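You operate a simulated robot arm through the tools that you are given. There is no shell and no other tool. Be economical: measure what you need, move in short steps, check, and stop when the job is done.

The job below is to be done with a simulated robot arm. You get a single attempt, and the scene is never put back.

Task
Warm the red curler for one run in the 70C well, eject it and stand it back.
Fine: seat it before you press RUN; wait till the lamp is out before EJECT; lift it by its cap.
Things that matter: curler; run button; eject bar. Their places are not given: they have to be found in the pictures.

Only the result counts: the job must be done as asked and must still hold three seconds after the hand-in. Knocking over, shifting, dropping, spilling or breaking anything else fails it. A push-on lid holds only when it is set on centred and level and pressed home; a screw cap is set on level and turned clockwise until tight.

Robot
A 6-joint arm with a two-finger parallel gripper, fixed in place. Base frame: the origin is at the foot of the arm, x ahead of it, y to its left, z up. Units: mm, degrees, N and s.
With the tool pointing down near the work surface it reaches from about 140 to 740 mm from the base axis. Its first joint turns from -166.0 to 166.0 degrees. Payload 3.91 kg.
The TCP is the grasp point between the finger pads, 30 mm short of the fingertips. In the tool frame z runs along the fingers and y along their closing line. The gripper opens to 110 mm. The fingers are 20 mm wide and 10 mm thick; the gripper's body (48 by 112 mm) begins 55 mm behind the TCP.
Orientation is told as [roll, pitch, yaw] about the base's x, y, z axes, in that order, counted from this pose: with the fingers straight down and closing along the base's y, the tool's x points along the base's -x, its y along +y and its z along -z.

Tools
- The arm moves only by the tool apply_moves. Its argument "moves" is one flat list of numbers, 7 for each row, row after row: the turn, a rotation vector about the base's x, y, z in degrees, then the shift along the base's x, y, z in mm, then the closure, from 0 (fully open) to 1 (shut). In form: [rx, ry, rz, tx, ty, tz, claw, rx, ry, rz, tx, ty, tz, claw, ...]. A call has 1 to 8 rows; each row is the pose to reach, as a shift and turn from the pose commanded when the call began. A row lasts 0.2 s, in which the tool goes at most 50 mm and 8.6 degrees; a call with a longer step from one row to the next is refused whole, and so is a gripper value outside its range. Where a pose cannot be reached the arm comes as near as it can. A force on the tool above 60 N (or 10 N above the force at the start of the call, whichever is more), or a blocked arm, ends the call early, and 0.2 s more pass. Each finger travels about 45 mm/s and halts on what it meets, pressing with about 38 N; the grip force reading is that of the motor and also rises with nothing between the fingers. The clock runs only during rows and for 0.2 s after the last one: add rows that repeat a pose to give the fingers time. The reply holds the time, the measured pose of the TCP, the force on the tool along the base axes, the opening and the grip force, in the units named above and with some noise.
- Cameras (640 x 400 px; columns grow to the right, rows downward): "scene" is fixed at [401, -648.8, 1651.3]; the picture's right is [0.98, 0.19, 0.00], its down [0.10, -0.54, -0.84] and it looks along [-0.16, 0.82, -0.55] (base axes); focal length 376 px, centre (320, 200). "wrist" rides on the gripper at [71, 22, -107] in the tool frame; the picture's right is [-0.29, 0.96, 0.00], its down [-0.76, -0.23, -0.61] and it looks along [-0.58, -0.18, 0.79] (tool axes); focal length 243 px, centre (320, 200).
- get_image(camera): a new picture of that camera. The clock stands still meanwhile.
- lift_body(by): slides the trunk up (or, below 0, down) by that many mm; the arm rides with it, the base frame stays. It gives what a move gives, with no picture.
- point_at(camera, pixels): for up to 12 pixels [column, row] of the newest picture of that camera ("zoom" is the newest enlarged one), the place [x, y, z] in the base frame of the surface seen there, good to about 2 mm. The clock stands still meanwhile.
- enlarge(camera, box): a new picture of the part [left, top, right, bottom] of that camera's present view, enlarged. The clock stands still meanwhile.
- hand_in(): hands the job in; it is judged then, once.

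Keep the steps short. Do not move on a guess: measure, check each grasp and each placing, and mend mistakes. In all there are 80 turns and 34 pictures (those below and enlarged ones count). Leave the gripper open and the arm clear of the work at the hand-in unless told otherwise, and finish with a single line.

The tools are called after ">>>" as a command line: name --argument value ..., lists and objects as JSON in quotes. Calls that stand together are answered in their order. apply_moves: Moves the arm, as the interface text tells. Its arguments: {"type":"object","properties":{"moves":{"type":"array"}},"required":["moves"]} The other tools are called the same way: lift_body (by) slides the trunk up or down; get_image (camera) takes a picture; point_at (camera, pixels) gives the place of the surface under pixels of a picture; enlarge (camera, box) takes an enlarged picture of a part of a camera's view; hand_in () hands the job in.

At the start:

```text
clock: 0.0
tool_pos: [255.5, 287.4, 1221.5]
tcp_rot: [0.0, -0.1, 0.0]
wrist_force: [-0.1, 0.0, 0.5]
width: 110.0
gripper_force: 0.1
trunk travel left (down, up): [-525.0, 65.0]
```

scene: 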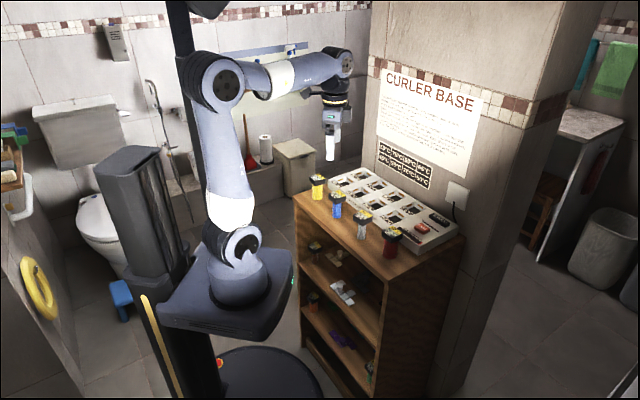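
wrist: 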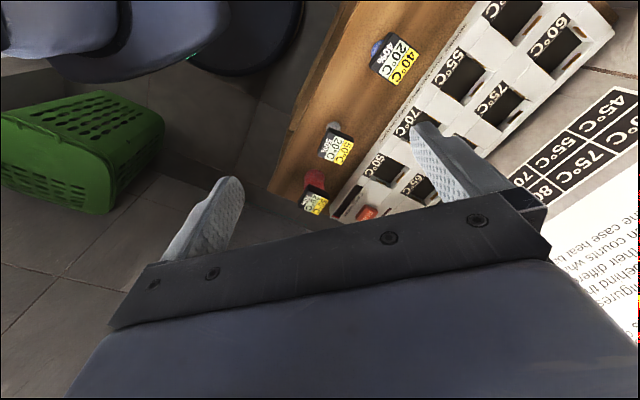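

I see the shelf with four curlers in front of a white base with labelled wells, and a placard above it. I'll enlarge the base and the placard to read them.

>>> enlarge --camera "scene" --box '[290, 150, 470, 262]'

>>> enlarge --camera "scene" --box '[370, 60, 490, 190]'

>>> enlarge --camera "wrist" --box '[280, 0, 640, 225]'

```text
3.56 times, centred on (380, 206) of scene
```

zoom: 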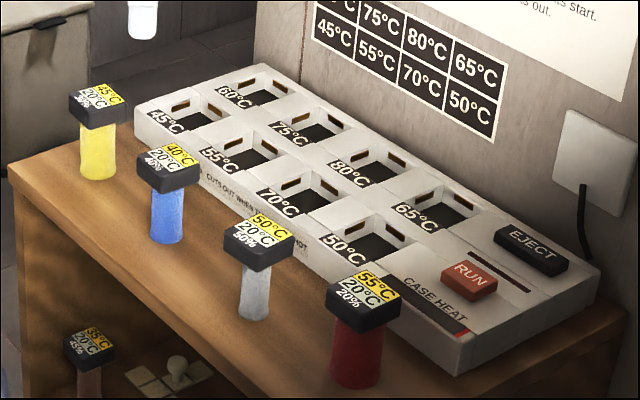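

```text
3.08 times, centred on (430, 125) of scene
```

zoom: 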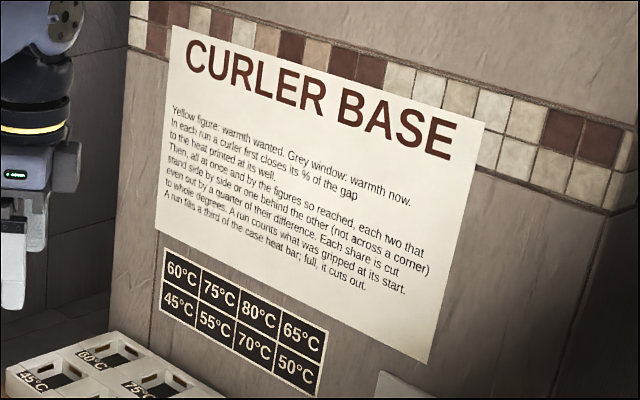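

```text
1.78 times, centred on (460, 112) of wrist
```

zoom: 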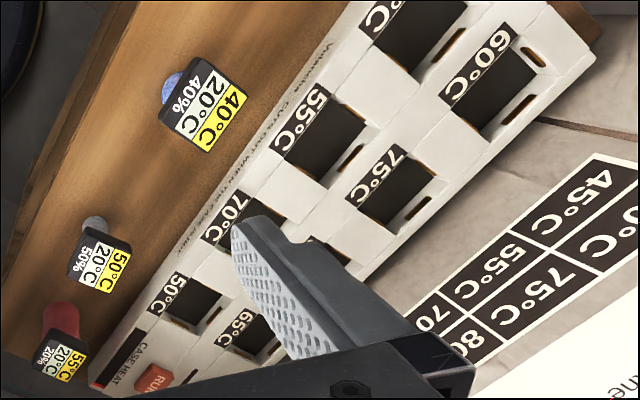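

The placard describes the run: the curler is warmed in the well, and what is gripped at the start counts. The 70 °C well is the third in the front row. I'll zoom in on the red curler, the wells and the buttons so I can measure them.

>>> enlarge --camera "scene" --box '[350, 185, 470, 260]'

```text
5.33 times, centred on (410, 222) of scene
```

zoom: 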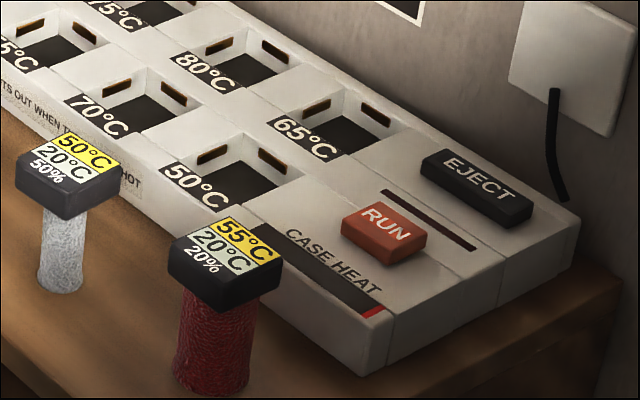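

Now I'll measure the cap corners, the curler body, the 70 well rim and floor, RUN, EJECT and the case top.

>>> point_at --camera "zoom" --pixels '[[172, 257], [214, 222], [281, 245], [248, 276], [228, 250], [214, 340], [214, 384], [384, 228], [476, 178], [240, 278], [430, 210], [176, 276]]'

>>> point_at --camera "zoom" --pixels '[[66, 98], [132, 66], [200, 100], [130, 136], [148, 112], [125, 85], [172, 92], [90, 115], [200, 118], [150, 185], [65, 68], [14, 166]]'

```text
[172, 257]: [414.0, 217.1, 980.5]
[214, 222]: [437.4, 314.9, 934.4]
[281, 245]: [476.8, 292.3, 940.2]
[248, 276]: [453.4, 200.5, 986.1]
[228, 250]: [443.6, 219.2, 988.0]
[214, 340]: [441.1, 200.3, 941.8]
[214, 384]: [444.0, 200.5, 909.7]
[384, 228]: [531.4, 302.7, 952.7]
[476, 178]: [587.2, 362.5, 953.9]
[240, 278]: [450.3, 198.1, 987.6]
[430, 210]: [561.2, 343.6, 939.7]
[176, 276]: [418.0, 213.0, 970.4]
```

```text
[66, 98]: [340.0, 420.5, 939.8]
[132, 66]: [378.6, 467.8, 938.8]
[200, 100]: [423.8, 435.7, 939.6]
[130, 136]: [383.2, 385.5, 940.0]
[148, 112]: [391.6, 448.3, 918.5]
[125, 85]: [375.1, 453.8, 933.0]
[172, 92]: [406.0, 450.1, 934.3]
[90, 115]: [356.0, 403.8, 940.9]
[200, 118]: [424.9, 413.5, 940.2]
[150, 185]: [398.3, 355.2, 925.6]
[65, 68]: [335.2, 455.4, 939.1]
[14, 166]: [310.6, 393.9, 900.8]
```

The case top is at z≈940 and the red cap top at z≈987, near (445,208). The base is turned relative to my axes, so I need its heading and the exact centres. I'll move the hand 120 mm left and 60 mm down and look with the wrist camera.

>>> enlarge --camera "wrist" --box '[270, 130, 430, 230]'

>>> apply_moves --moves '[0, 0, 0, 0, 40, -20, 0, 0, 0, 0, 0, 80, -40, 0, 0, 0, 0, 0, 120, -60, 0, 0, 0, 0, 0, 120, -60, 0]'

```text
4.00 times, centred on (350, 180) of wrist
```

zoom: 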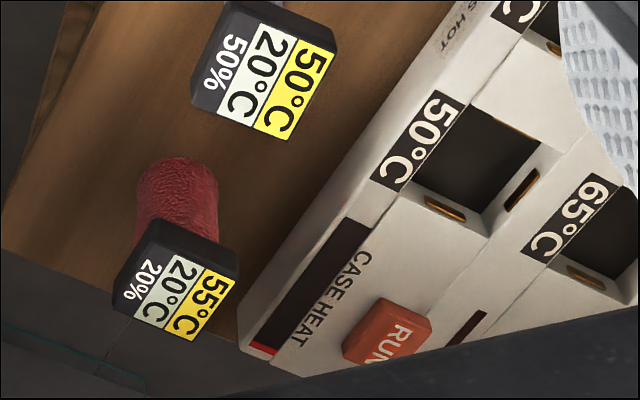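

```text
clock: 1.0
tool_pos: [256.3, 406.7, 1159.4]
tcp_rot: [0.1, 0.0, 0.2]
wrist_force: [0.5, 0.7, -0.2]
width: 110.0
gripper_force: 0.1
trunk travel left (down, up): [-525.0, 65.0]
```

The zoom shows the red cap's top face clearly, with its sides parallel to the case. I'll read its corners and take a new wrist picture.

>>> point_at --camera "zoom" --pixels '[[160, 252], [236, 268], [192, 338], [130, 304], [185, 295], [200, 255], [212, 306], [160, 320], [175, 190], [345, 222], [240, 345], [278, 352]]'

>>> get_image --camera "wrist"

```text
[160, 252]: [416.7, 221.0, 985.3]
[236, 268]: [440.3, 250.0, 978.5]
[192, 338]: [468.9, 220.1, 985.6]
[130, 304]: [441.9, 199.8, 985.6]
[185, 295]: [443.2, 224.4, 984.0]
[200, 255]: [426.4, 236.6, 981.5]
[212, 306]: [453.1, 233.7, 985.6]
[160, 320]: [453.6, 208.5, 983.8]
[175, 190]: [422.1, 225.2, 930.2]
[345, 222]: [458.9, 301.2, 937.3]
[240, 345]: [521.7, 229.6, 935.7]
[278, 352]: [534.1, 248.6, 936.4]
```

```text
26 pictures are left
```

wrist: 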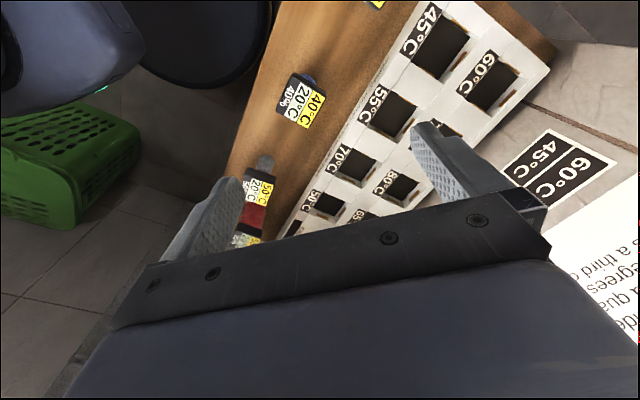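

The case front edge runs at roughly −45°. I'll zoom on the wells in this view to get an accurate heading and the 70 well's corners.

>>> enlarge --camera "wrist" --box '[270, 115, 430, 215]'

>>> point_at --camera "wrist" --pixels '[[420, 3], [270, 238], [446, 0], [548, 67], [438, 44], [388, 110], [350, 166], [322, 204], [490, 80], [300, 200], [350, 113]]'

```text
4.00 times, centred on (350, 165) of wrist
```

zoom: 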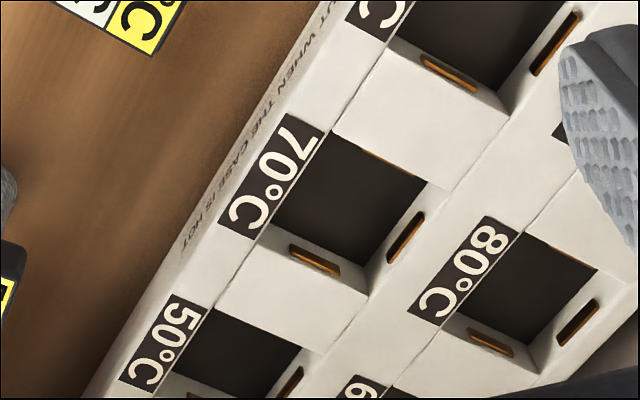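

```text
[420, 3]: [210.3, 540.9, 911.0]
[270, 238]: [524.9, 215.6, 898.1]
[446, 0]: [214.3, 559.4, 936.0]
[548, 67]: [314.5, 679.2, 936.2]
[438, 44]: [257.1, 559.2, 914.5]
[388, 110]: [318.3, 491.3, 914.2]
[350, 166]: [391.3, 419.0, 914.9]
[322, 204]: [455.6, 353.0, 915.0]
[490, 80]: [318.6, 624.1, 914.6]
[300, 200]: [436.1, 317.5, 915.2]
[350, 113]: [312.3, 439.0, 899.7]
```

The wells are about 95 mm apart, heading about −46°, with the floor at z≈915. Now I'll measure the corners of the 70 well.

>>> point_at --camera "zoom" --pixels '[[320, 128], [430, 178], [372, 298], [256, 240], [335, 140], [420, 182], [360, 262], [275, 228], [345, 200], [405, 238], [315, 260], [290, 120]]'

>>> point_at --camera "zoom" --pixels '[[325, 124], [440, 180], [375, 305], [250, 248], [200, 305], [498, 212], [602, 262], [398, 30], [505, 115], [312, 355], [80, 398], [310, 30]]'

```text
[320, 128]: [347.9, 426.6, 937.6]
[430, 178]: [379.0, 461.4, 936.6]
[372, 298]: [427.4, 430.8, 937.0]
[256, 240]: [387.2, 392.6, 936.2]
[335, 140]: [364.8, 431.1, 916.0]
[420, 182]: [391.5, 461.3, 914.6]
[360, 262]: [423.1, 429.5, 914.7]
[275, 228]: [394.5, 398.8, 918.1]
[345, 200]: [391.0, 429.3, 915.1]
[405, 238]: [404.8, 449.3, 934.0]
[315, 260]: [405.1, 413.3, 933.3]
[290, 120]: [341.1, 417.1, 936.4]
```

```text
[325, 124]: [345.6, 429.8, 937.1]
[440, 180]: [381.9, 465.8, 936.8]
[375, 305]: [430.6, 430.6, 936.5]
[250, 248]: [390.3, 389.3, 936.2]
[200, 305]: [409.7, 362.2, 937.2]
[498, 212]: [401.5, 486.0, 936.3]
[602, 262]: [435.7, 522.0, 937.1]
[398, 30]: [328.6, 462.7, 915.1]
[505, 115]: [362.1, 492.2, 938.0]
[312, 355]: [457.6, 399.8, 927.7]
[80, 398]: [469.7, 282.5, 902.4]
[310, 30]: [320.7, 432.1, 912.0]
```

The 70 well is about 54 mm square, centred near (387,428), with its floor at about 915. Next I'll turn the hand 45° so the fingers close along the row, hover over the red curler and look.

>>> apply_moves --moves '[0, 0, 6.4, 25, -27, -5, 0, 0, 0, 12.8, 50, -54, -10, 0, 0, 0, 19.2, 75, -81, -15, 0, 0, 0, 25.6, 100, -108, -20, 0, 0, 0, 32, 125, -135, -25, 0, 0, 0, 38.4, 150, -162, -30, 0, 0, 0, 45, 174, -189, -35, 0.1, 0, 0, 45, 174, -189, -35, 0.2]'

>>> get_image --camera "wrist"

```text
clock: 2.8
tool_pos: [429.5, 220.9, 1128.8]
tcp_rot: [-0.1, -0.1, 45.1]
wrist_force: [0.6, 0.4, -0.2]
width: 88.0
gripper_force: 0.1
trunk travel left (down, up): [-525.0, 65.0]
```

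```text
24 pictures are left
```

wrist: 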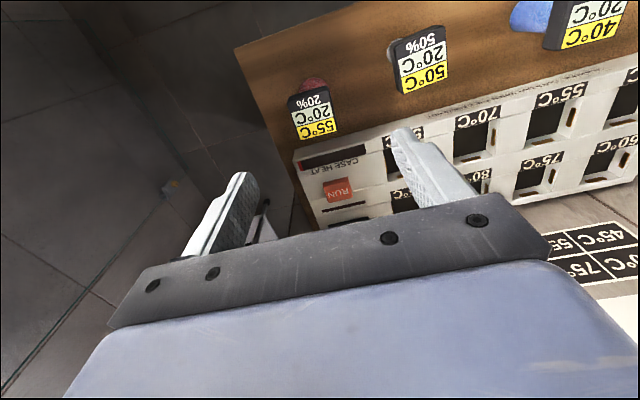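

The red cap is visible between the fingers around (315,113). I'll zoom in to measure it.

>>> enlarge --camera "wrist" --box '[270, 70, 366, 130]'

```text
6.67 times, centred on (318, 100) of wrist
```

zoom: 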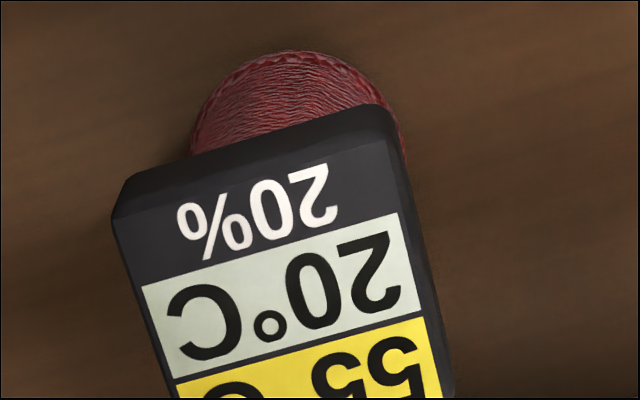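

>>> point_at --camera "zoom" --pixels '[[125, 205], [380, 112], [128, 225], [385, 150], [180, 380], [435, 380], [145, 285], [395, 212], [172, 372], [424, 318], [290, 100], [270, 280]]'

>>> point_at --camera "wrist" --pixels '[[297, 138], [337, 130], [316, 134], [302, 138], [315, 115], [300, 160], [380, 146], [420, 66], [338, 192], [476, 140], [325, 157]]'

```text
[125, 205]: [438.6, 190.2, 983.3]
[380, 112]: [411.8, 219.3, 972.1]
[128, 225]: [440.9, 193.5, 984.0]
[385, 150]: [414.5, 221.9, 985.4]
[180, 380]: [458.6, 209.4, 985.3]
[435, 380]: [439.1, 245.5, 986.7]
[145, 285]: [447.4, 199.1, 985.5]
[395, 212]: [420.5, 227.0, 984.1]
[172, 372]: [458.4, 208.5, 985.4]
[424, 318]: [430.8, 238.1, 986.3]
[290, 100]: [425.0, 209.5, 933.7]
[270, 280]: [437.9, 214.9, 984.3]
```

```text
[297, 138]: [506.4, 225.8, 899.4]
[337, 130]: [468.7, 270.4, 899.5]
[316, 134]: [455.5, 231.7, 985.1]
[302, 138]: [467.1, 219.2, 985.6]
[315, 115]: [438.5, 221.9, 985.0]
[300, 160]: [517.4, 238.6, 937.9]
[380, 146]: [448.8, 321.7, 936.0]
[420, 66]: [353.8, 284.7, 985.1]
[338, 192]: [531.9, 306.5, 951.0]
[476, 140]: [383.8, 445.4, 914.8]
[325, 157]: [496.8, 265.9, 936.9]
```

The red cap is about 38 mm square, centred near (440.5, 220.5), with its top at z≈985.5 and its sides at about 45°, so the hand's angle fits. I'll descend to a hover and check the reading.

>>> apply_moves --moves '[0, 0, 0, 6, 1, -40, 0.25, 0, 0, 0, 11, 1.5, -76, 0.3, 0, 0, 0, 11, 1.5, -96, 0.3, 0, 0, 0, 11, 1.5, -96, 0.3]'

>>> get_image --camera "wrist"

```text
clock: 3.8
tool_pos: [442.7, 219.0, 1031.1]
tcp_rot: [0.0, 0.0, 45.0]
wrist_force: [-0.4, 0.4, -0.4]
width: 76.8
gripper_force: 0.1
trunk travel left (down, up): [-525.0, 65.0]
```

```text
22 pictures are left
```

wrist: 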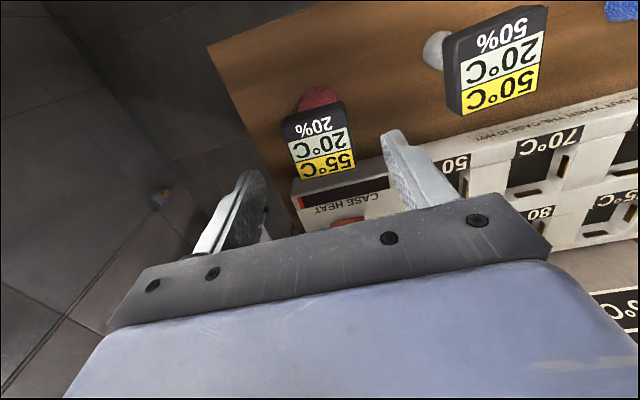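

The cap sits centred between the fingers. I'll recheck its corners from here.

>>> point_at --camera "wrist" --pixels '[[286, 127], [340, 110], [301, 178], [353, 166], [319, 145], [310, 112], [293, 155], [347, 135]]'

```text
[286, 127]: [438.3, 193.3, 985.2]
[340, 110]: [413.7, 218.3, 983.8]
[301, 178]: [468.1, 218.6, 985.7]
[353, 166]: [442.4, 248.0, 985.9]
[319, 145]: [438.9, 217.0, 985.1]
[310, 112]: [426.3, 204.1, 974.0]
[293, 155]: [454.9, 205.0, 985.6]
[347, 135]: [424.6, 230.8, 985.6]
```

Cap centre is (440.5, 219.7) against TCP (442.7, 219.0). I'll shift by (−2, +0.7) and go down 55 mm to z≈976 to grip the cap.

>>> apply_moves --moves '[0, 0, 0, -2, 0.7, -20, 0.3, 0, 0, 0, -2, 0.7, -40, 0.3, 0, 0, 0, -2, 0.7, -54, 0.3, 0, 0, 0, -2, 0.7, -54, 0.3]'

```text
clock: 4.8
tool_pos: [439.9, 221.4, 977.4]
tcp_rot: [0.0, 0.0, 45.1]
wrist_force: [-0.5, 0.4, -0.2]
width: 76.9
gripper_force: 0.2
trunk travel left (down, up): [-525.0, 65.0]
```

No contact so far. Closing slowly on the cap.

>>> apply_moves --moves '[0, 0, 0, 0, 0, 0, 0.45, 0, 0, 0, 0, 0, 0, 0.6, 0, 0, 0, 0, 0, 0, 0.75, 0, 0, 0, 0, 0, 0, 0.8, 0, 0, 0, 0, 0, 0, 0.8]'

>>> get_image --camera "wrist"

```text
clock: 6.0
tool_pos: [441.0, 221.1, 977.4]
tcp_rot: [0.0, 0.0, 45.0]
wrist_force: [0.8, -0.1, -0.1]
width: 44.6
gripper_force: 38.0
trunk travel left (down, up): [-525.0, 65.0]
```

```text
21 pictures are left
```

wrist: 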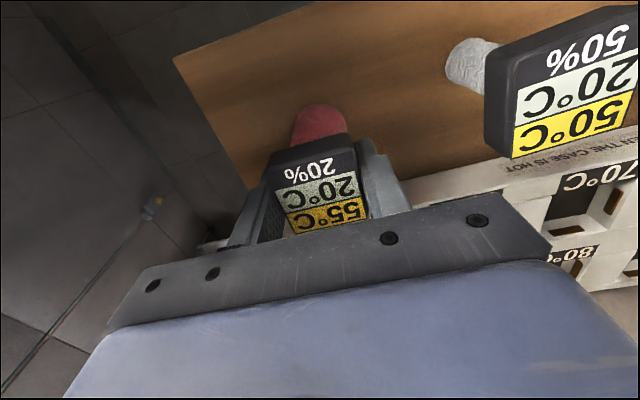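

The cap is gripped: opening 44.6 mm, force 38 N. I'll lift it straight up 100 mm, carry it above the 70 well by (−54, +207) and look.

>>> apply_moves --moves '[0, 0, 0, 0, 0, 15, 0.8, 0, 0, 0, 0, 0, 60, 0.8, 0, 0, 0, 0, 0, 100, 0.8, 0, 0, 0, -12, 46, 100, 0.8, 0, 0, 0, -24, 92, 100, 0.8, 0, 0, 0, -36, 138, 100, 0.8, 0, 0, 0, -46, 176, 100, 0.8, 0, 0, 0, -53, 207, 100, 0.8]'

>>> get_image --camera "wrist"

>>> enlarge --camera "scene" --box '[310, 130, 470, 230]'

```text
clock: 7.8
tool_pos: [386.1, 427.3, 1077.7]
tcp_rot: [0.0, 0.1, 44.9]
wrist_force: [0.8, 1.2, -2.1]
width: 44.5
gripper_force: 37.8
trunk travel left (down, up): [-525.0, 65.0]
```

```text
20 pictures are left
```

wrist: 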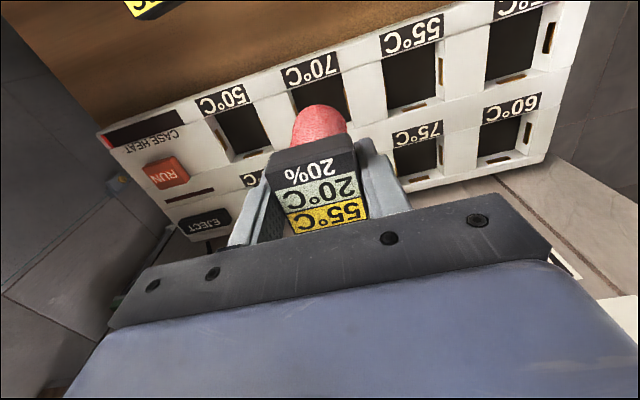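

```text
4.00 times, centred on (390, 180) of scene
```

zoom: 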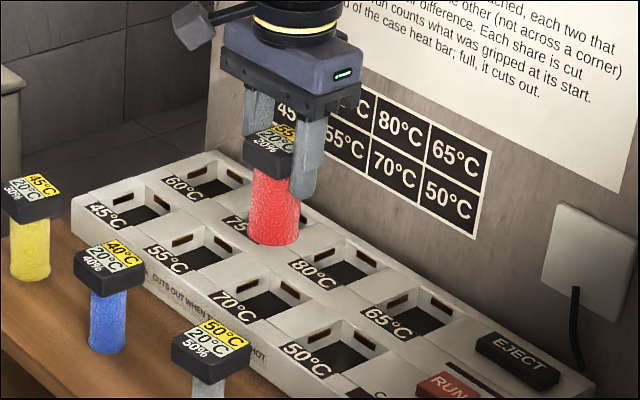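

The curler hangs upright above the wells. I'll refine the 70 well centre from this scene zoom, using its rim and the neighbours' rims.

>>> point_at --camera "zoom" --pixels '[[207, 294], [254, 268], [320, 298], [274, 327], [143, 246], [190, 221], [252, 248], [206, 275], [279, 346], [330, 318], [398, 347], [350, 380]]'

>>> point_at --camera "wrist" --pixels '[[382, 58], [441, 40], [394, 112], [446, 95], [213, 116], [248, 106], [234, 161], [273, 149], [290, 92], [338, 77], [308, 85]]'

```text
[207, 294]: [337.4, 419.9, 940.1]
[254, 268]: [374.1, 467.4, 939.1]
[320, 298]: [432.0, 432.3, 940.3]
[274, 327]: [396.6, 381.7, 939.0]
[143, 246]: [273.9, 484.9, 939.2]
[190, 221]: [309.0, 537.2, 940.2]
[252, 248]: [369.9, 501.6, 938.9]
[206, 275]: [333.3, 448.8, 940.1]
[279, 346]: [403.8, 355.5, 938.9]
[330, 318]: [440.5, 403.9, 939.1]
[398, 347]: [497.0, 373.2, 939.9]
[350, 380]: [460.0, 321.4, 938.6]
```

```text
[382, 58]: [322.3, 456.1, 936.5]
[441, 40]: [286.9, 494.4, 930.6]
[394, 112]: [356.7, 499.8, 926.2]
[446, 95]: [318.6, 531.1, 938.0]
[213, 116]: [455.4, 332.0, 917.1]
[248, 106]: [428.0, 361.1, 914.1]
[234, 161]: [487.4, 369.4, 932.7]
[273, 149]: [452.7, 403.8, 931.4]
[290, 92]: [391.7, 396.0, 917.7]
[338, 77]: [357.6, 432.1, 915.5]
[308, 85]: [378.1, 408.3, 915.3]
```

The well centre comes out consistently at about (386,428). I'll nudge (+0.5,+1), go down to just above the floor, then creep.

>>> apply_moves --moves '[0, 0, 0, 0.7, 1.2, -25, 0.8, 0, 0, 0, 0.7, 1.2, -50, 0.8, 0, 0, 0, 0.7, 1.2, -65, 0.8, 0, 0, 0, 0.7, 1.2, -75, 0.8, 0, 0, 0, 0.7, 1.2, -75, 0.8]'

>>> enlarge --camera "scene" --box '[330, 160, 426, 220]'

```text
clock: 9.0
tool_pos: [388.7, 426.9, 1001.5]
tcp_rot: [0.0, 0.0, 45.0]
wrist_force: [-0.3, -0.2, -1.2]
width: 44.3
gripper_force: 38.0
trunk travel left (down, up): [-525.0, 65.0]
```

```text
6.67 times, centred on (378, 190) of scene
```

zoom: 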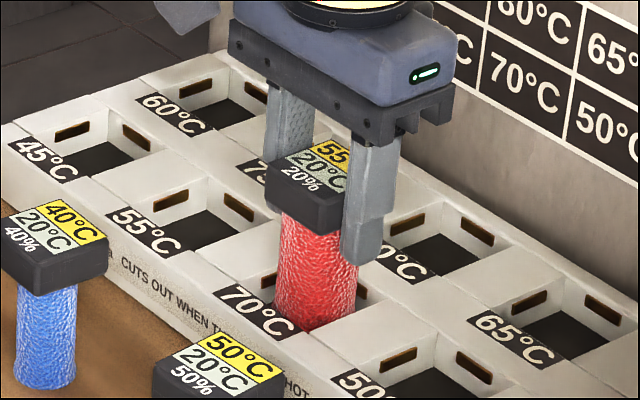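

The curler is inside the 70 well opening, with its bottom about 10 mm above the floor. I'll creep down and watch the force.

>>> apply_moves --moves '[0, 0, 0, -0.5, 1, -4, 0.8, 0, 0, 0, -0.5, 1, -7, 0.8, 0, 0, 0, -0.5, 1, -9, 0.8, 0, 0, 0, -0.5, 1, -11, 0.8, 0, 0, 0, -0.5, 1, -11, 0.8]'

```text
clock: 10.2
tool_pos: [387.0, 428.2, 993.9]
tcp_rot: [0.0, -0.4, 45.0]
wrist_force: [2.4, 3.3, 26.7]
width: 44.6
gripper_force: 38.3
trunk travel left (down, up): [-525.0, 65.0]
```

Contact at 27 N with TCP z 993.9, so the bottom is about at the floor. I'll press a little more to see whether it seats further, then look.

>>> apply_moves --moves '[0, 0, 0, 0, 0, -1.5, 0.8, 0, 0, 0, 0, 0, -3, 0.8, 0, 0, 0, 0, 0, -3, 0.8]'

>>> enlarge --camera "scene" --box '[330, 160, 426, 220]'

```text
clock: 11.0
tool_pos: [387.2, 429.0, 990.0]
tcp_rot: [0.0, -0.2, 45.0]
wrist_force: [3.5, 2.8, 31.2]
width: 44.5
gripper_force: 38.0
trunk travel left (down, up): [-525.0, 65.0]
```

```text
6.67 times, centred on (378, 190) of scene
```

zoom: 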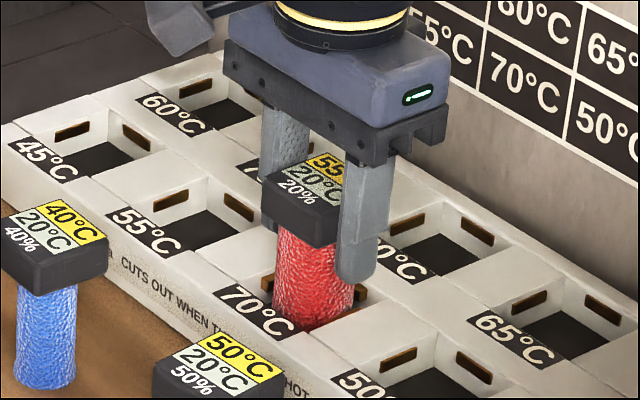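

It went down 4 mm more at steady force, and orange pads now show beside the body. I'll check the cap top height against the TCP to rule out slip, and press a bit further.

>>> point_at --camera "zoom" --pixels '[[305, 180], [318, 160], [290, 185], [300, 195], [312, 315], [360, 292], [267, 283]]'

>>> apply_moves --moves '[0, 0, 0, 0, 0, -1.5, 0.8, 0, 0, 0, 0, 0, -3, 0.8, 0, 0, 0, 0, 0, -3, 0.8]'

```text
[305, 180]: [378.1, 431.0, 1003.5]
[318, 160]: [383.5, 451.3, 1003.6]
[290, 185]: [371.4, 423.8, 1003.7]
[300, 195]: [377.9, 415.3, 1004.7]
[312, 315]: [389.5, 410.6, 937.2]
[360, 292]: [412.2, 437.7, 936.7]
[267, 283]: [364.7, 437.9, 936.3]
```

```text
clock: 11.8
tool_pos: [386.6, 428.6, 987.4]
tcp_rot: [0.1, -0.2, 45.0]
wrist_force: [8.3, 2.7, 31.1]
width: 44.6
gripper_force: 37.9
trunk travel left (down, up): [-525.0, 65.0]
```

The cap top is at 1003.7 against TCP 990, so the fingers slipped down the cap and the curler is stopping near the floor. To seat it surely I'll open, rise, and press on top of the cap with shut fingers.

>>> apply_moves --moves '[0, 0, 0, 0, 0, 3, 0.7, 0, 0, 0, 0, 0, 3, 0.5, 0, 0, 0, 0, 0, 3, 0.35, 0, 0, 0, 0, 0, 3, 0.3, 0, 0, 0, 0, 0, 3, 0.3, 0, 0, 0, 0, 0, 40, 0.3, 0, 0, 0, 0, 0, 70, 0.3, 0, 0, 0, 0, 0, 70, 0.3]'

>>> enlarge --camera "scene" --box '[330, 160, 426, 220]'

>>> get_image --camera "wrist"

```text
clock: 13.6
tool_pos: [384.7, 432.6, 1056.8]
tcp_rot: [-0.1, -0.1, 45.1]
wrist_force: [-1.0, -0.3, 0.3]
width: 77.0
gripper_force: 0.2
trunk travel left (down, up): [-525.0, 65.0]
```

```text
6.67 times, centred on (378, 190) of scene
```

zoom: 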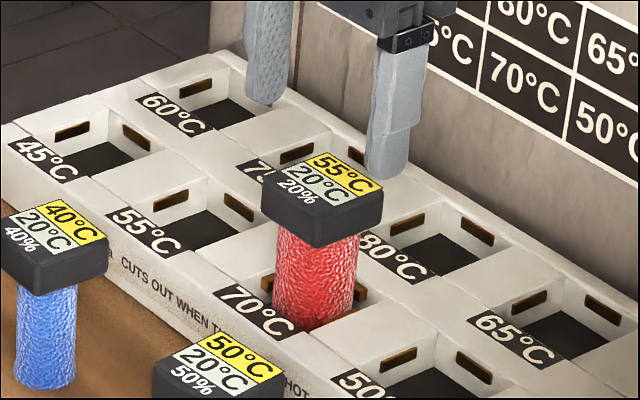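

```text
15 pictures are left
```

wrist: 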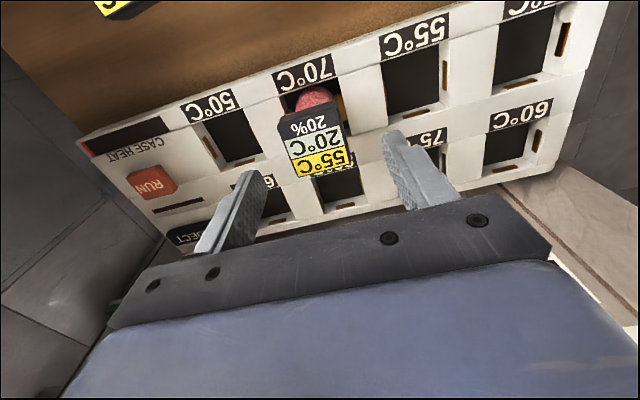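

It stands upright in the well. I'll measure the cap top now.

>>> point_at --camera "zoom" --pixels '[[266, 188], [326, 157], [378, 186], [322, 214], [320, 185]]'

>>> point_at --camera "wrist" --pixels '[[281, 125], [336, 108], [298, 176], [352, 166], [316, 143]]'

```text
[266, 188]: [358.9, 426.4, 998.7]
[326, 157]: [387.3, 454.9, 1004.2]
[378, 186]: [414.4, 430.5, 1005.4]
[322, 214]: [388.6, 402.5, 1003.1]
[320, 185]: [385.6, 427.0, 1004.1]
```

```text
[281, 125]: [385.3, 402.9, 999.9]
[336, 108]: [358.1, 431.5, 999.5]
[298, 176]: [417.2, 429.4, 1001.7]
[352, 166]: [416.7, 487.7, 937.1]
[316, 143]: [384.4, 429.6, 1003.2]
```

The cap centre is about (387,429), top about 1002. I'll shut the fingers and press down on it; contact is expected at TCP z≈1032.

>>> apply_moves --moves '[0, 0, 0, 0, 0, 0, 0.6, 0, 0, 0, 0, 0, 0, 0.9, 0, 0, 0, 0, 0, 0, 1, 0, 0, 0, 0, 0, 0, 1, 0, 0, 0, 0, 0, 0, 1, 0, 0, 0, 0, 0, -12, 1, 0, 0, 0, 0, 0, -20, 1, 0, 0, 0, 0, 0, -20, 1]'

>>> apply_moves --moves '[0, 0, 0, 0, 0, -3, 1, 0, 0, 0, 0, 0, -5, 1, 0, 0, 0, 0, 0, -7, 1, 0, 0, 0, 0, 0, -9, 1, 0, 0, 0, 0, 0, -11, 1, 0, 0, 0, 0, 0, -13, 1]'

```text
clock: 15.4
tool_pos: [385.3, 432.5, 1035.6]
tcp_rot: [0.0, 0.0, 45.0]
wrist_force: [0.7, -0.7, -0.6]
width: 0.1
gripper_force: 37.7
trunk travel left (down, up): [-525.0, 65.0]
```

```text
clock: 16.6
tool_pos: [385.5, 432.4, 1031.4]
tcp_rot: [0.3, -1.1, 45.0]
wrist_force: [-7.3, -5.3, 23.5]
width: 0.0
gripper_force: 37.6
trunk travel left (down, up): [-525.0, 65.0]
stopped in row 6: the force on the tool passed its limit (the readings are from after the stop); the commanded pose is now the measured one
```

It stops solid at TCP 1031, so the cap top is 1001.4 and the curler is seated on the floor. Before leaving I'll locate RUN and EJECT in the last wrist picture, and rise clear.

>>> point_at --camera "wrist" --pixels '[[128, 176], [163, 166], [135, 196], [175, 184], [150, 180], [178, 206], [190, 238]]'

>>> apply_moves --moves '[0, 0, 0, 0, 0, 20, 1, 0, 0, 0, 0, 0, 40, 1, 0, 0, 0, 35, -31, 40, 1, 0, 0, 0, 70, -62, 40, 1, 0, 0, 0, 105, -92, 40, 1, 0, 0, 0, 140, -123, 30, 1, 0, 0, 0, 146, -128, 0, 1, 0, 0, 0, 146, -128, -30, 1]'

>>> enlarge --camera "scene" --box '[350, 165, 478, 245]'

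```text
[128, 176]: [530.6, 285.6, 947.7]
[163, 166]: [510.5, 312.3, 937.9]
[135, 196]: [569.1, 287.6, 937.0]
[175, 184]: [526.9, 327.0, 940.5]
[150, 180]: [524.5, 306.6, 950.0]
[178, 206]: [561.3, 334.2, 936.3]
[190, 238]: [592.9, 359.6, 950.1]
```

```text
clock: 18.4
tool_pos: [529.2, 302.1, 999.1]
tcp_rot: [0.3, -0.7, 45.0]
wrist_force: [-0.1, -0.4, 0.3]
width: 0.0
gripper_force: 37.1
trunk travel left (down, up): [-525.0, 65.0]
```

```text
5.00 times, centred on (414, 205) of scene
```

zoom: 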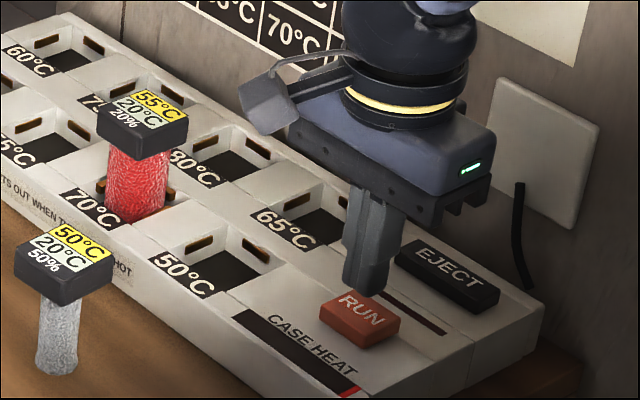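

The fingertips hover right over RUN at (360,318), about 17 mm above it. I'll press down in small steps and lift again.

>>> apply_moves --moves '[0, 0, 0, 0, 0, -10, 1, 0, 0, 0, 0, 0, -16, 1, 0, 0, 0, 0, 0, -19, 1, 0, 0, 0, 0, 0, -22, 1, 0, 0, 0, 0, 0, -25, 1]'

>>> enlarge --camera "scene" --box '[350, 165, 478, 245]'

```text
clock: 19.6
tool_pos: [532.2, 304.5, 974.4]
tcp_rot: [0.1, -0.8, 45.0]
wrist_force: [-1.8, -0.2, 4.0]
width: 0.1
gripper_force: 37.5
trunk travel left (down, up): [-525.0, 65.0]
```

```text
5.00 times, centred on (414, 205) of scene
```

zoom: 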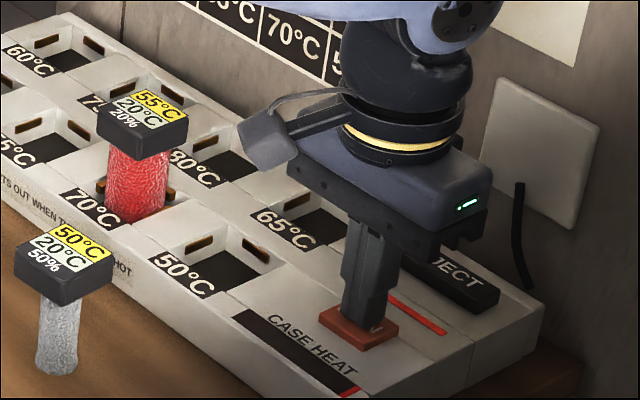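

RUN is pressed and the lamp strip beside it lights red: the run has started. I'll rise off the button and let time pass. I'll also measure EJECT and the wall outlet behind it for clearance.

>>> point_at --camera "zoom" --pixels '[[455, 278], [490, 295], [495, 286], [520, 120], [590, 200], [545, 150], [500, 210], [470, 190], [545, 310], [475, 272]]'

>>> apply_moves --moves '[0, 0, 0, 0, 0, 20, 1, 0, 0, 0, 0, 0, 40, 1, 0, 0, 0, 0, 0, 40, 1, 0, 0, 0, 0, 0, 40, 1, 0, 0, 0, 0, 0, 40, 1, 0, 0, 0, 0, 0, 40, 1, 0, 0, 0, 0, 0, 40, 1, 0, 0, 0, 0, 0, 40, 1]'

>>> enlarge --camera "scene" --box '[350, 165, 478, 245]'

```text
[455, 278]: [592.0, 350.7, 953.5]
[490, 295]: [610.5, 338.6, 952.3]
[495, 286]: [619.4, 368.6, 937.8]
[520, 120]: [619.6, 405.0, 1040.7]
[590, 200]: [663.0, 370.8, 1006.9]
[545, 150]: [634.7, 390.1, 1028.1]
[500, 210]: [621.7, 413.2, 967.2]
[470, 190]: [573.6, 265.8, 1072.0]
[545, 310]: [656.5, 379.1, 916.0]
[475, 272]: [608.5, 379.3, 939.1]
```

```text
clock: 21.4
tool_pos: [530.7, 303.0, 1013.2]
tcp_rot: [0.2, -0.8, 44.9]
wrist_force: [0.0, -0.2, -1.5]
width: 0.1
gripper_force: 37.9
trunk travel left (down, up): [-525.0, 65.0]
```

```text
5.00 times, centred on (414, 205) of scene
```

zoom: 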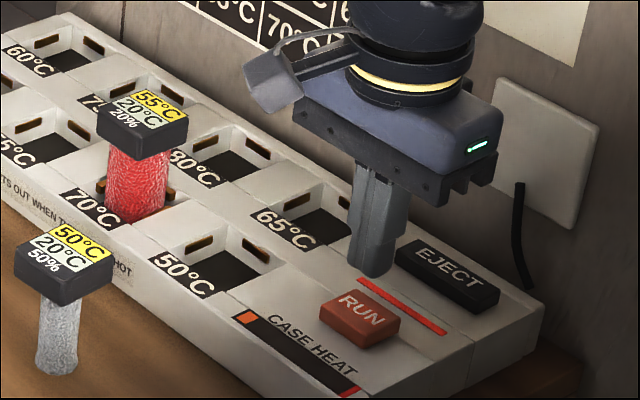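

The lamp is still lit and the heat bar is filling. I'll wait in place for several seconds and look again.

>>> apply_moves --moves '[0, 0, 0, 0, 0, 0, 1, 0, 0, 0, 0, 0, 0, 1, 0, 0, 0, 0, 0, 0, 1, 0, 0, 0, 0, 0, 0, 1, 0, 0, 0, 0, 0, 0, 1, 0, 0, 0, 0, 0, 0, 1, 0, 0, 0, 0, 0, 0, 1, 0, 0, 0, 0, 0, 0, 1]'

>>> apply_moves --moves '[0, 0, 0, 0, 0, 0, 1, 0, 0, 0, 0, 0, 0, 1, 0, 0, 0, 0, 0, 0, 1, 0, 0, 0, 0, 0, 0, 1, 0, 0, 0, 0, 0, 0, 1, 0, 0, 0, 0, 0, 0, 1, 0, 0, 0, 0, 0, 0, 1, 0, 0, 0, 0, 0, 0, 1]'

>>> apply_moves --moves '[0, 0, 0, 0, 0, 0, 1, 0, 0, 0, 0, 0, 0, 1, 0, 0, 0, 0, 0, 0, 1, 0, 0, 0, 0, 0, 0, 1, 0, 0, 0, 0, 0, 0, 1, 0, 0, 0, 0, 0, 0, 1, 0, 0, 0, 0, 0, 0, 1, 0, 0, 0, 0, 0, 0, 1]'

>>> enlarge --camera "scene" --box '[350, 165, 478, 245]'

```text
clock: 23.2
tool_pos: [530.4, 302.9, 1013.6]
tcp_rot: [0.2, -0.7, 45.0]
wrist_force: [0.1, 0.7, 0.0]
width: 0.0
gripper_force: 38.1
trunk travel left (down, up): [-525.0, 65.0]
```

```text
clock: 25.1
tool_pos: [531.1, 302.7, 1014.4]
tcp_rot: [0.2, -0.8, 45.0]
wrist_force: [0.3, 0.8, -0.6]
width: 0.0
gripper_force: 37.6
trunk travel left (down, up): [-525.0, 65.0]
```

```text
clock: 26.9
tool_pos: [530.8, 302.7, 1013.3]
tcp_rot: [0.2, -0.8, 45.0]
wrist_force: [-0.3, 0.0, -0.1]
width: 0.0
gripper_force: 37.5
trunk travel left (down, up): [-525.0, 65.0]
```

```text
5.00 times, centred on (414, 205) of scene
```

zoom: 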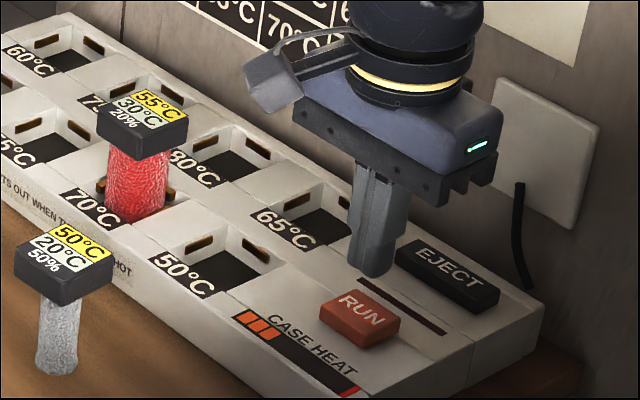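

The lamp is out and the cap now reads 30 °C. I'll move over EJECT by (+55,+54), level out the small tilt, and press down.

>>> apply_moves --moves '[0, 0.4, 0, 28, 27, 0, 1, 0, 0.8, 0, 55, 54, 0, 1, 0, 0.8, 0, 55, 54, 0, 1, 0, 0.8, 0, 55, 54, -22, 1, 0, 0.8, 0, 55, 54, -30, 1, 0, 0.8, 0, 55, 54, -34, 1, 0, 0.8, 0, 55, 54, -38, 1, 0, 0.8, 0, 55, 54, -40, 1]'

>>> enlarge --camera "scene" --box '[350, 165, 478, 245]'

```text
clock: 28.6
tool_pos: [589.7, 359.1, 974.6]
tcp_rot: [0.7, -0.3, 45.0]
wrist_force: [0.5, 1.1, 4.2]
width: 0.0
gripper_force: 38.1
trunk travel left (down, up): [-525.0, 65.0]
```

```text
5.00 times, centred on (414, 205) of scene
```

zoom: 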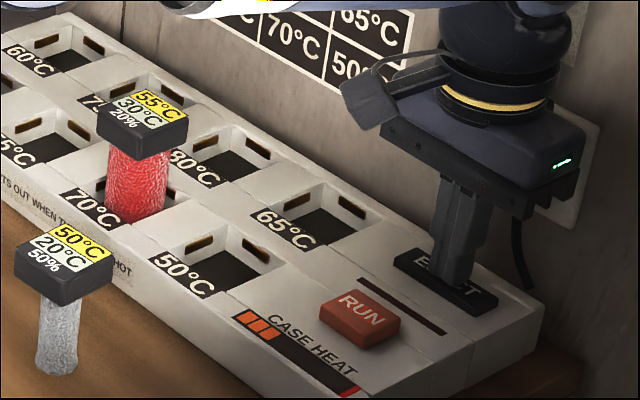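

EJECT is down and the orange pads have drawn back from the red body. I'll rise, return above the red curler with the fingers opening, and look from the wrist.

>>> apply_moves --moves '[0, 0, 0, 0, 0, 45, 1, 0, 0, 0, 0, 0, 92, 0.9, 0, 0, 0, -40, 14, 92, 0.7, 0, 0, 0, -80, 28, 92, 0.5, 0, 0, 0, -122, 42, 92, 0.3, 0, 0, 0, -163, 56, 92, 0.3, -0.4, 0, 0, -203, 69.4, 92, 0.3, -0.4, 0, 0, -203, 69.4, 92, 0.3]'

>>> get_image --camera "wrist"

```text
clock: 30.4
tool_pos: [383.7, 428.3, 1066.1]
tcp_rot: [0.4, 0.2, 45.0]
wrist_force: [0.7, -0.3, 0.3]
width: 77.2
gripper_force: 0.0
trunk travel left (down, up): [-525.0, 65.0]
```

```text
9 pictures are left
```

wrist: 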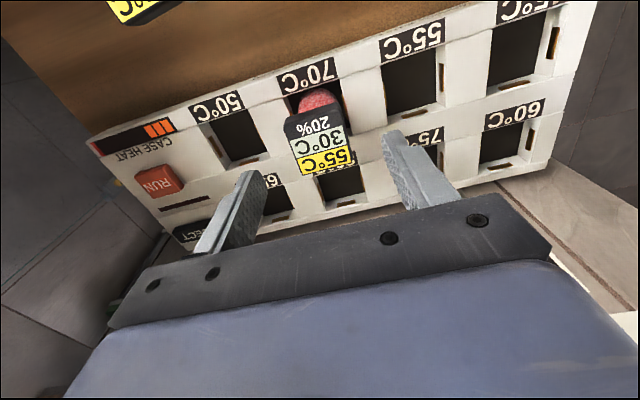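

>>> point_at --camera "wrist" --pixels '[[286, 123], [337, 108], [302, 173], [354, 162], [320, 142], [345, 135]]'

```text
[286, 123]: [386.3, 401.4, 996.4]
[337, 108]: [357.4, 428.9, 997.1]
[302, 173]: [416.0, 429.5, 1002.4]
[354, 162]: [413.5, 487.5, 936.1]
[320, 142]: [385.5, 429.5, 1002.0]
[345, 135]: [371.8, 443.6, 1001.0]
```

Cap centre is (386.5,429) against TCP (383.7,428.3). I'll shift (+2.5,+0.7) and go down 72 mm with the fingers open around the cap.

>>> apply_moves --moves '[0, 0, 0, 2.5, 0.7, -25, 0.3, 0, 0, 0, 2.5, 0.7, -50, 0.3, 0, 0, 0, 2.5, 0.7, -72, 0.3, 0, 0, 0, 2.5, 0.7, -72, 0.3]'

>>> apply_moves --moves '[0, 0, 0, 0, 0, 0, 0.45, 0, 0, 0, 0, 0, 0, 0.6, 0, 0, 0, 0, 0, 0, 0.75, 0, 0, 0, 0, 0, 0, 0.8, 0, 0, 0, 0, 0, 0, 0.8]'

```text
clock: 31.4
tool_pos: [389.0, 427.9, 992.2]
tcp_rot: [0.5, 0.0, 45.0]
wrist_force: [-0.4, 0.0, -0.2]
width: 76.9
gripper_force: 0.2
trunk travel left (down, up): [-525.0, 65.0]
```

```text
clock: 32.6
tool_pos: [388.9, 428.2, 992.1]
tcp_rot: [0.4, 0.1, 45.1]
wrist_force: [-0.3, -0.4, -0.1]
width: 44.5
gripper_force: 37.7
trunk travel left (down, up): [-525.0, 65.0]
```

Gripped again: 44.5 mm, 38 N. I'll lift gently and check that it comes out freely.

>>> apply_moves --moves '[0, 0, 0, 0, 0, 5, 0.8, 0, 0, 0, 0, 0, 15, 0.8, 0, 0, 0, 0, 0, 50, 0.8, 0, 0, 0, 0, 0, 90, 0.8, 0, 0, 0, 0, 0, 90, 0.8]'

>>> enlarge --camera "scene" --box '[310, 150, 454, 240]'

```text
clock: 33.9
tool_pos: [388.6, 428.0, 1084.9]
tcp_rot: [0.5, 0.1, 45.0]
wrist_force: [-0.6, -0.7, -1.0]
width: 44.8
gripper_force: 38.2
trunk travel left (down, up): [-525.0, 65.0]
```

```text
4.44 times, centred on (382, 195) of scene
```

zoom: 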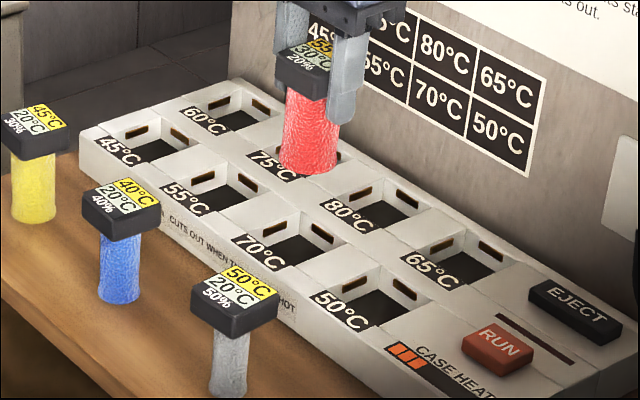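

It is out cleanly and upright. I'll carry it back over its original spot at this height, by (+52.5, −207), then go down near the shelf.

>>> apply_moves --moves '[-0.3, 0, 0, 11, -43, 0, 0.8, -0.3, 0, 0, 22, -86, 0, 0.8, -0.3, 0, 0, 33, -129, 0, 0.8, -0.3, 0, 0, 43, -170, 0, 0.8, -0.3, 0, 0, 52.5, -207, 0, 0.8, -0.3, 0, 0, 52.5, -207, -40, 0.8, -0.3, 0, 0, 52.5, -207, -80, 0.8, -0.3, 0, 0, 52.5, -207, -100, 0.8]'

>>> enlarge --camera "scene" --box '[350, 200, 446, 260]'

```text
clock: 35.6
tool_pos: [442.5, 220.7, 981.9]
tcp_rot: [0.1, 0.4, 45.1]
wrist_force: [-0.6, 0.4, -1.9]
width: 44.5
gripper_force: 38.3
trunk travel left (down, up): [-525.0, 65.0]
```

```text
6.67 times, centred on (398, 230) of scene
```

zoom: 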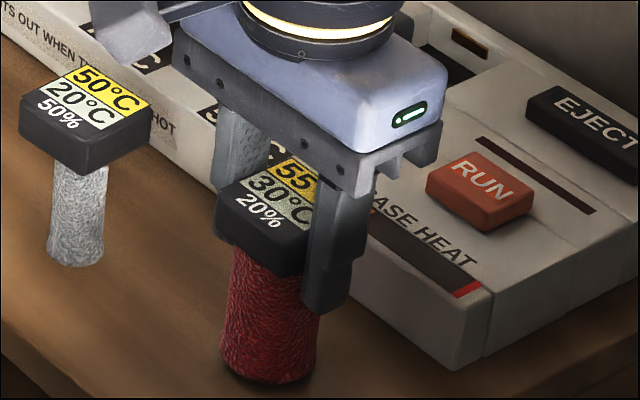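

It is upright over its spot, about 5 mm above the shelf. I'll lower slowly until contact.

>>> apply_moves --moves '[0, 0, 0, -0.5, 0, -2, 0.8, 0, 0, 0, -0.5, 0, -3.5, 0.8, 0, 0, 0, -0.5, 0, -4.5, 0.8, 0, 0, 0, -0.5, 0, -4.5, 0.8]'

```text
clock: 36.6
tool_pos: [439.4, 220.7, 978.6]
tcp_rot: [0.2, 0.3, 44.9]
wrist_force: [0.6, 0.2, -2.6]
width: 44.5
gripper_force: 38.2
trunk travel left (down, up): [-525.0, 65.0]
```

No contact yet, so I'll go down in 0.7 mm steps.

>>> apply_moves --moves '[0, 0, 0, 0, 0, -0.7, 0.8, 0, 0, 0, 0, 0, -1.4, 0.8, 0, 0, 0, 0, 0, -2, 0.8, 0, 0, 0, 0, 0, -2, 0.8]'

```text
clock: 37.6
tool_pos: [440.6, 221.1, 976.2]
tcp_rot: [0.3, 0.4, 45.0]
wrist_force: [0.6, 0.5, -1.5]
width: 44.6
gripper_force: 38.0
trunk travel left (down, up): [-525.0, 65.0]
```

>>> apply_moves --moves '[0, 0, 0, 0, 0, -0.7, 0.8, 0, 0, 0, 0, 0, -1.4, 0.8, 0, 0, 0, 0, 0, -1.4, 0.8]'

```text
clock: 38.5
tool_pos: [439.5, 220.6, 976.4]
tcp_rot: [0.2, 0.3, 44.9]
wrist_force: [0.4, -0.1, -1.5]
width: 44.6
gripper_force: 38.2
trunk travel left (down, up): [-525.0, 65.0]
```

Still no upward force, so I'll take another small step.

>>> apply_moves --moves '[0, 0, 0, 0, 0, -0.7, 0.8, 0, 0, 0, 0, 0, -1.4, 0.8, 0, 0, 0, 0, 0, -1.4, 0.8]'

```text
clock: 39.2
tool_pos: [438.8, 222.2, 976.6]
tcp_rot: [0.1, 0.1, 45.0]
wrist_force: [-1.3, 1.2, 14.3]
width: 44.7
gripper_force: 38.2
trunk travel left (down, up): [-525.0, 65.0]
```

It touches the shelf now (14 N up). I'll back off 1 mm, open gently, then rise straight up.

>>> apply_moves --moves '[0, 0, 0, 0, 0, 0.8, 0.75, 0, 0, 0, 0, 0, 0.8, 0.55, 0, 0, 0, 0, 0, 0.8, 0.4, 0, 0, 0, 0, 0, 0.8, 0.3, 0, 0, 0, 0, 0, 0.8, 0.3, 0, 0, 0, 0, 0, 25, 0.3, 0, 0, 0, 0, 0, 70, 0.3, 0, 0, 0, 0, 0, 110, 0.3]'

>>> enlarge --camera "scene" --box '[294, 150, 470, 260]'

```text
clock: 41.0
tool_pos: [438.9, 220.0, 1083.3]
tcp_rot: [0.1, 0.3, 45.0]
wrist_force: [0.8, 0.3, -0.5]
width: 77.0
gripper_force: 0.0
trunk travel left (down, up): [-525.0, 65.0]
```

```text
3.64 times, centred on (382, 205) of scene
```

zoom: 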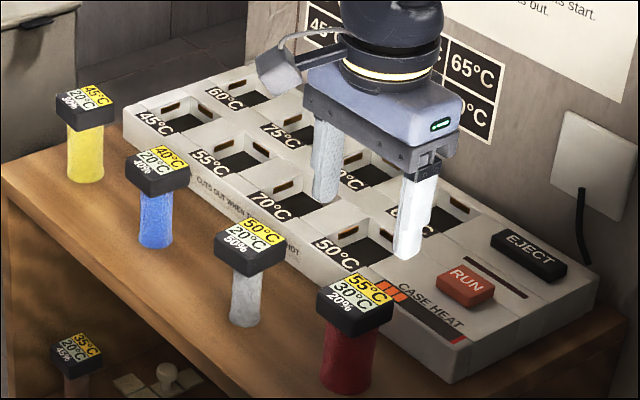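

The red curler stands upright on its spot reading 30 °C, and the others are untouched. I'll open fully, rise well clear, and hand in.

>>> apply_moves --moves '[0, 0, 0, 0, 0, 40, 0.2, 0, 0, 0, -20, 0, 80, 0.1, 0, 0, 0, -50, 10, 110, 0, 0, 0, 0, -80, 20, 120, 0, 0, 0, 0, -80, 20, 120, 0]'

>>> enlarge --camera "scene" --box '[294, 150, 470, 260]'

```text
clock: 42.2
tool_pos: [360.1, 238.9, 1201.3]
tcp_rot: [0.2, 0.4, 44.9]
wrist_force: [0.1, 0.2, -0.7]
width: 110.2
gripper_force: 0.1
trunk travel left (down, up): [-525.0, 65.0]
```

```text
3.64 times, centred on (382, 205) of scene
```

zoom: 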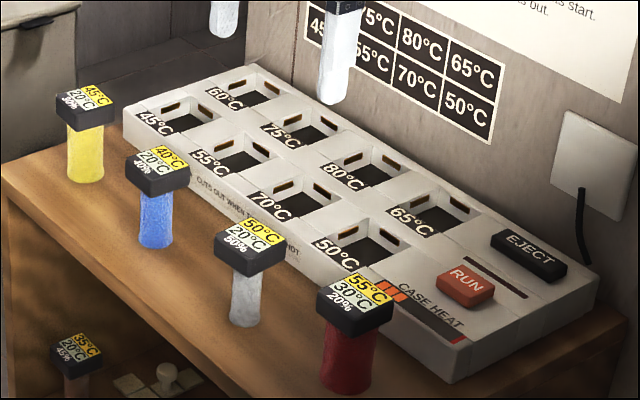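

Everything stands as it should, the lamp is out and the arm is clear. Handing in.

>>> hand_in

```text
The job is handed in.
```

The red curler was seated in the 70C well, warmed for one run (20 to 30 °C), ejected after the lamp went out, lifted by its cap and stood back on its spot.
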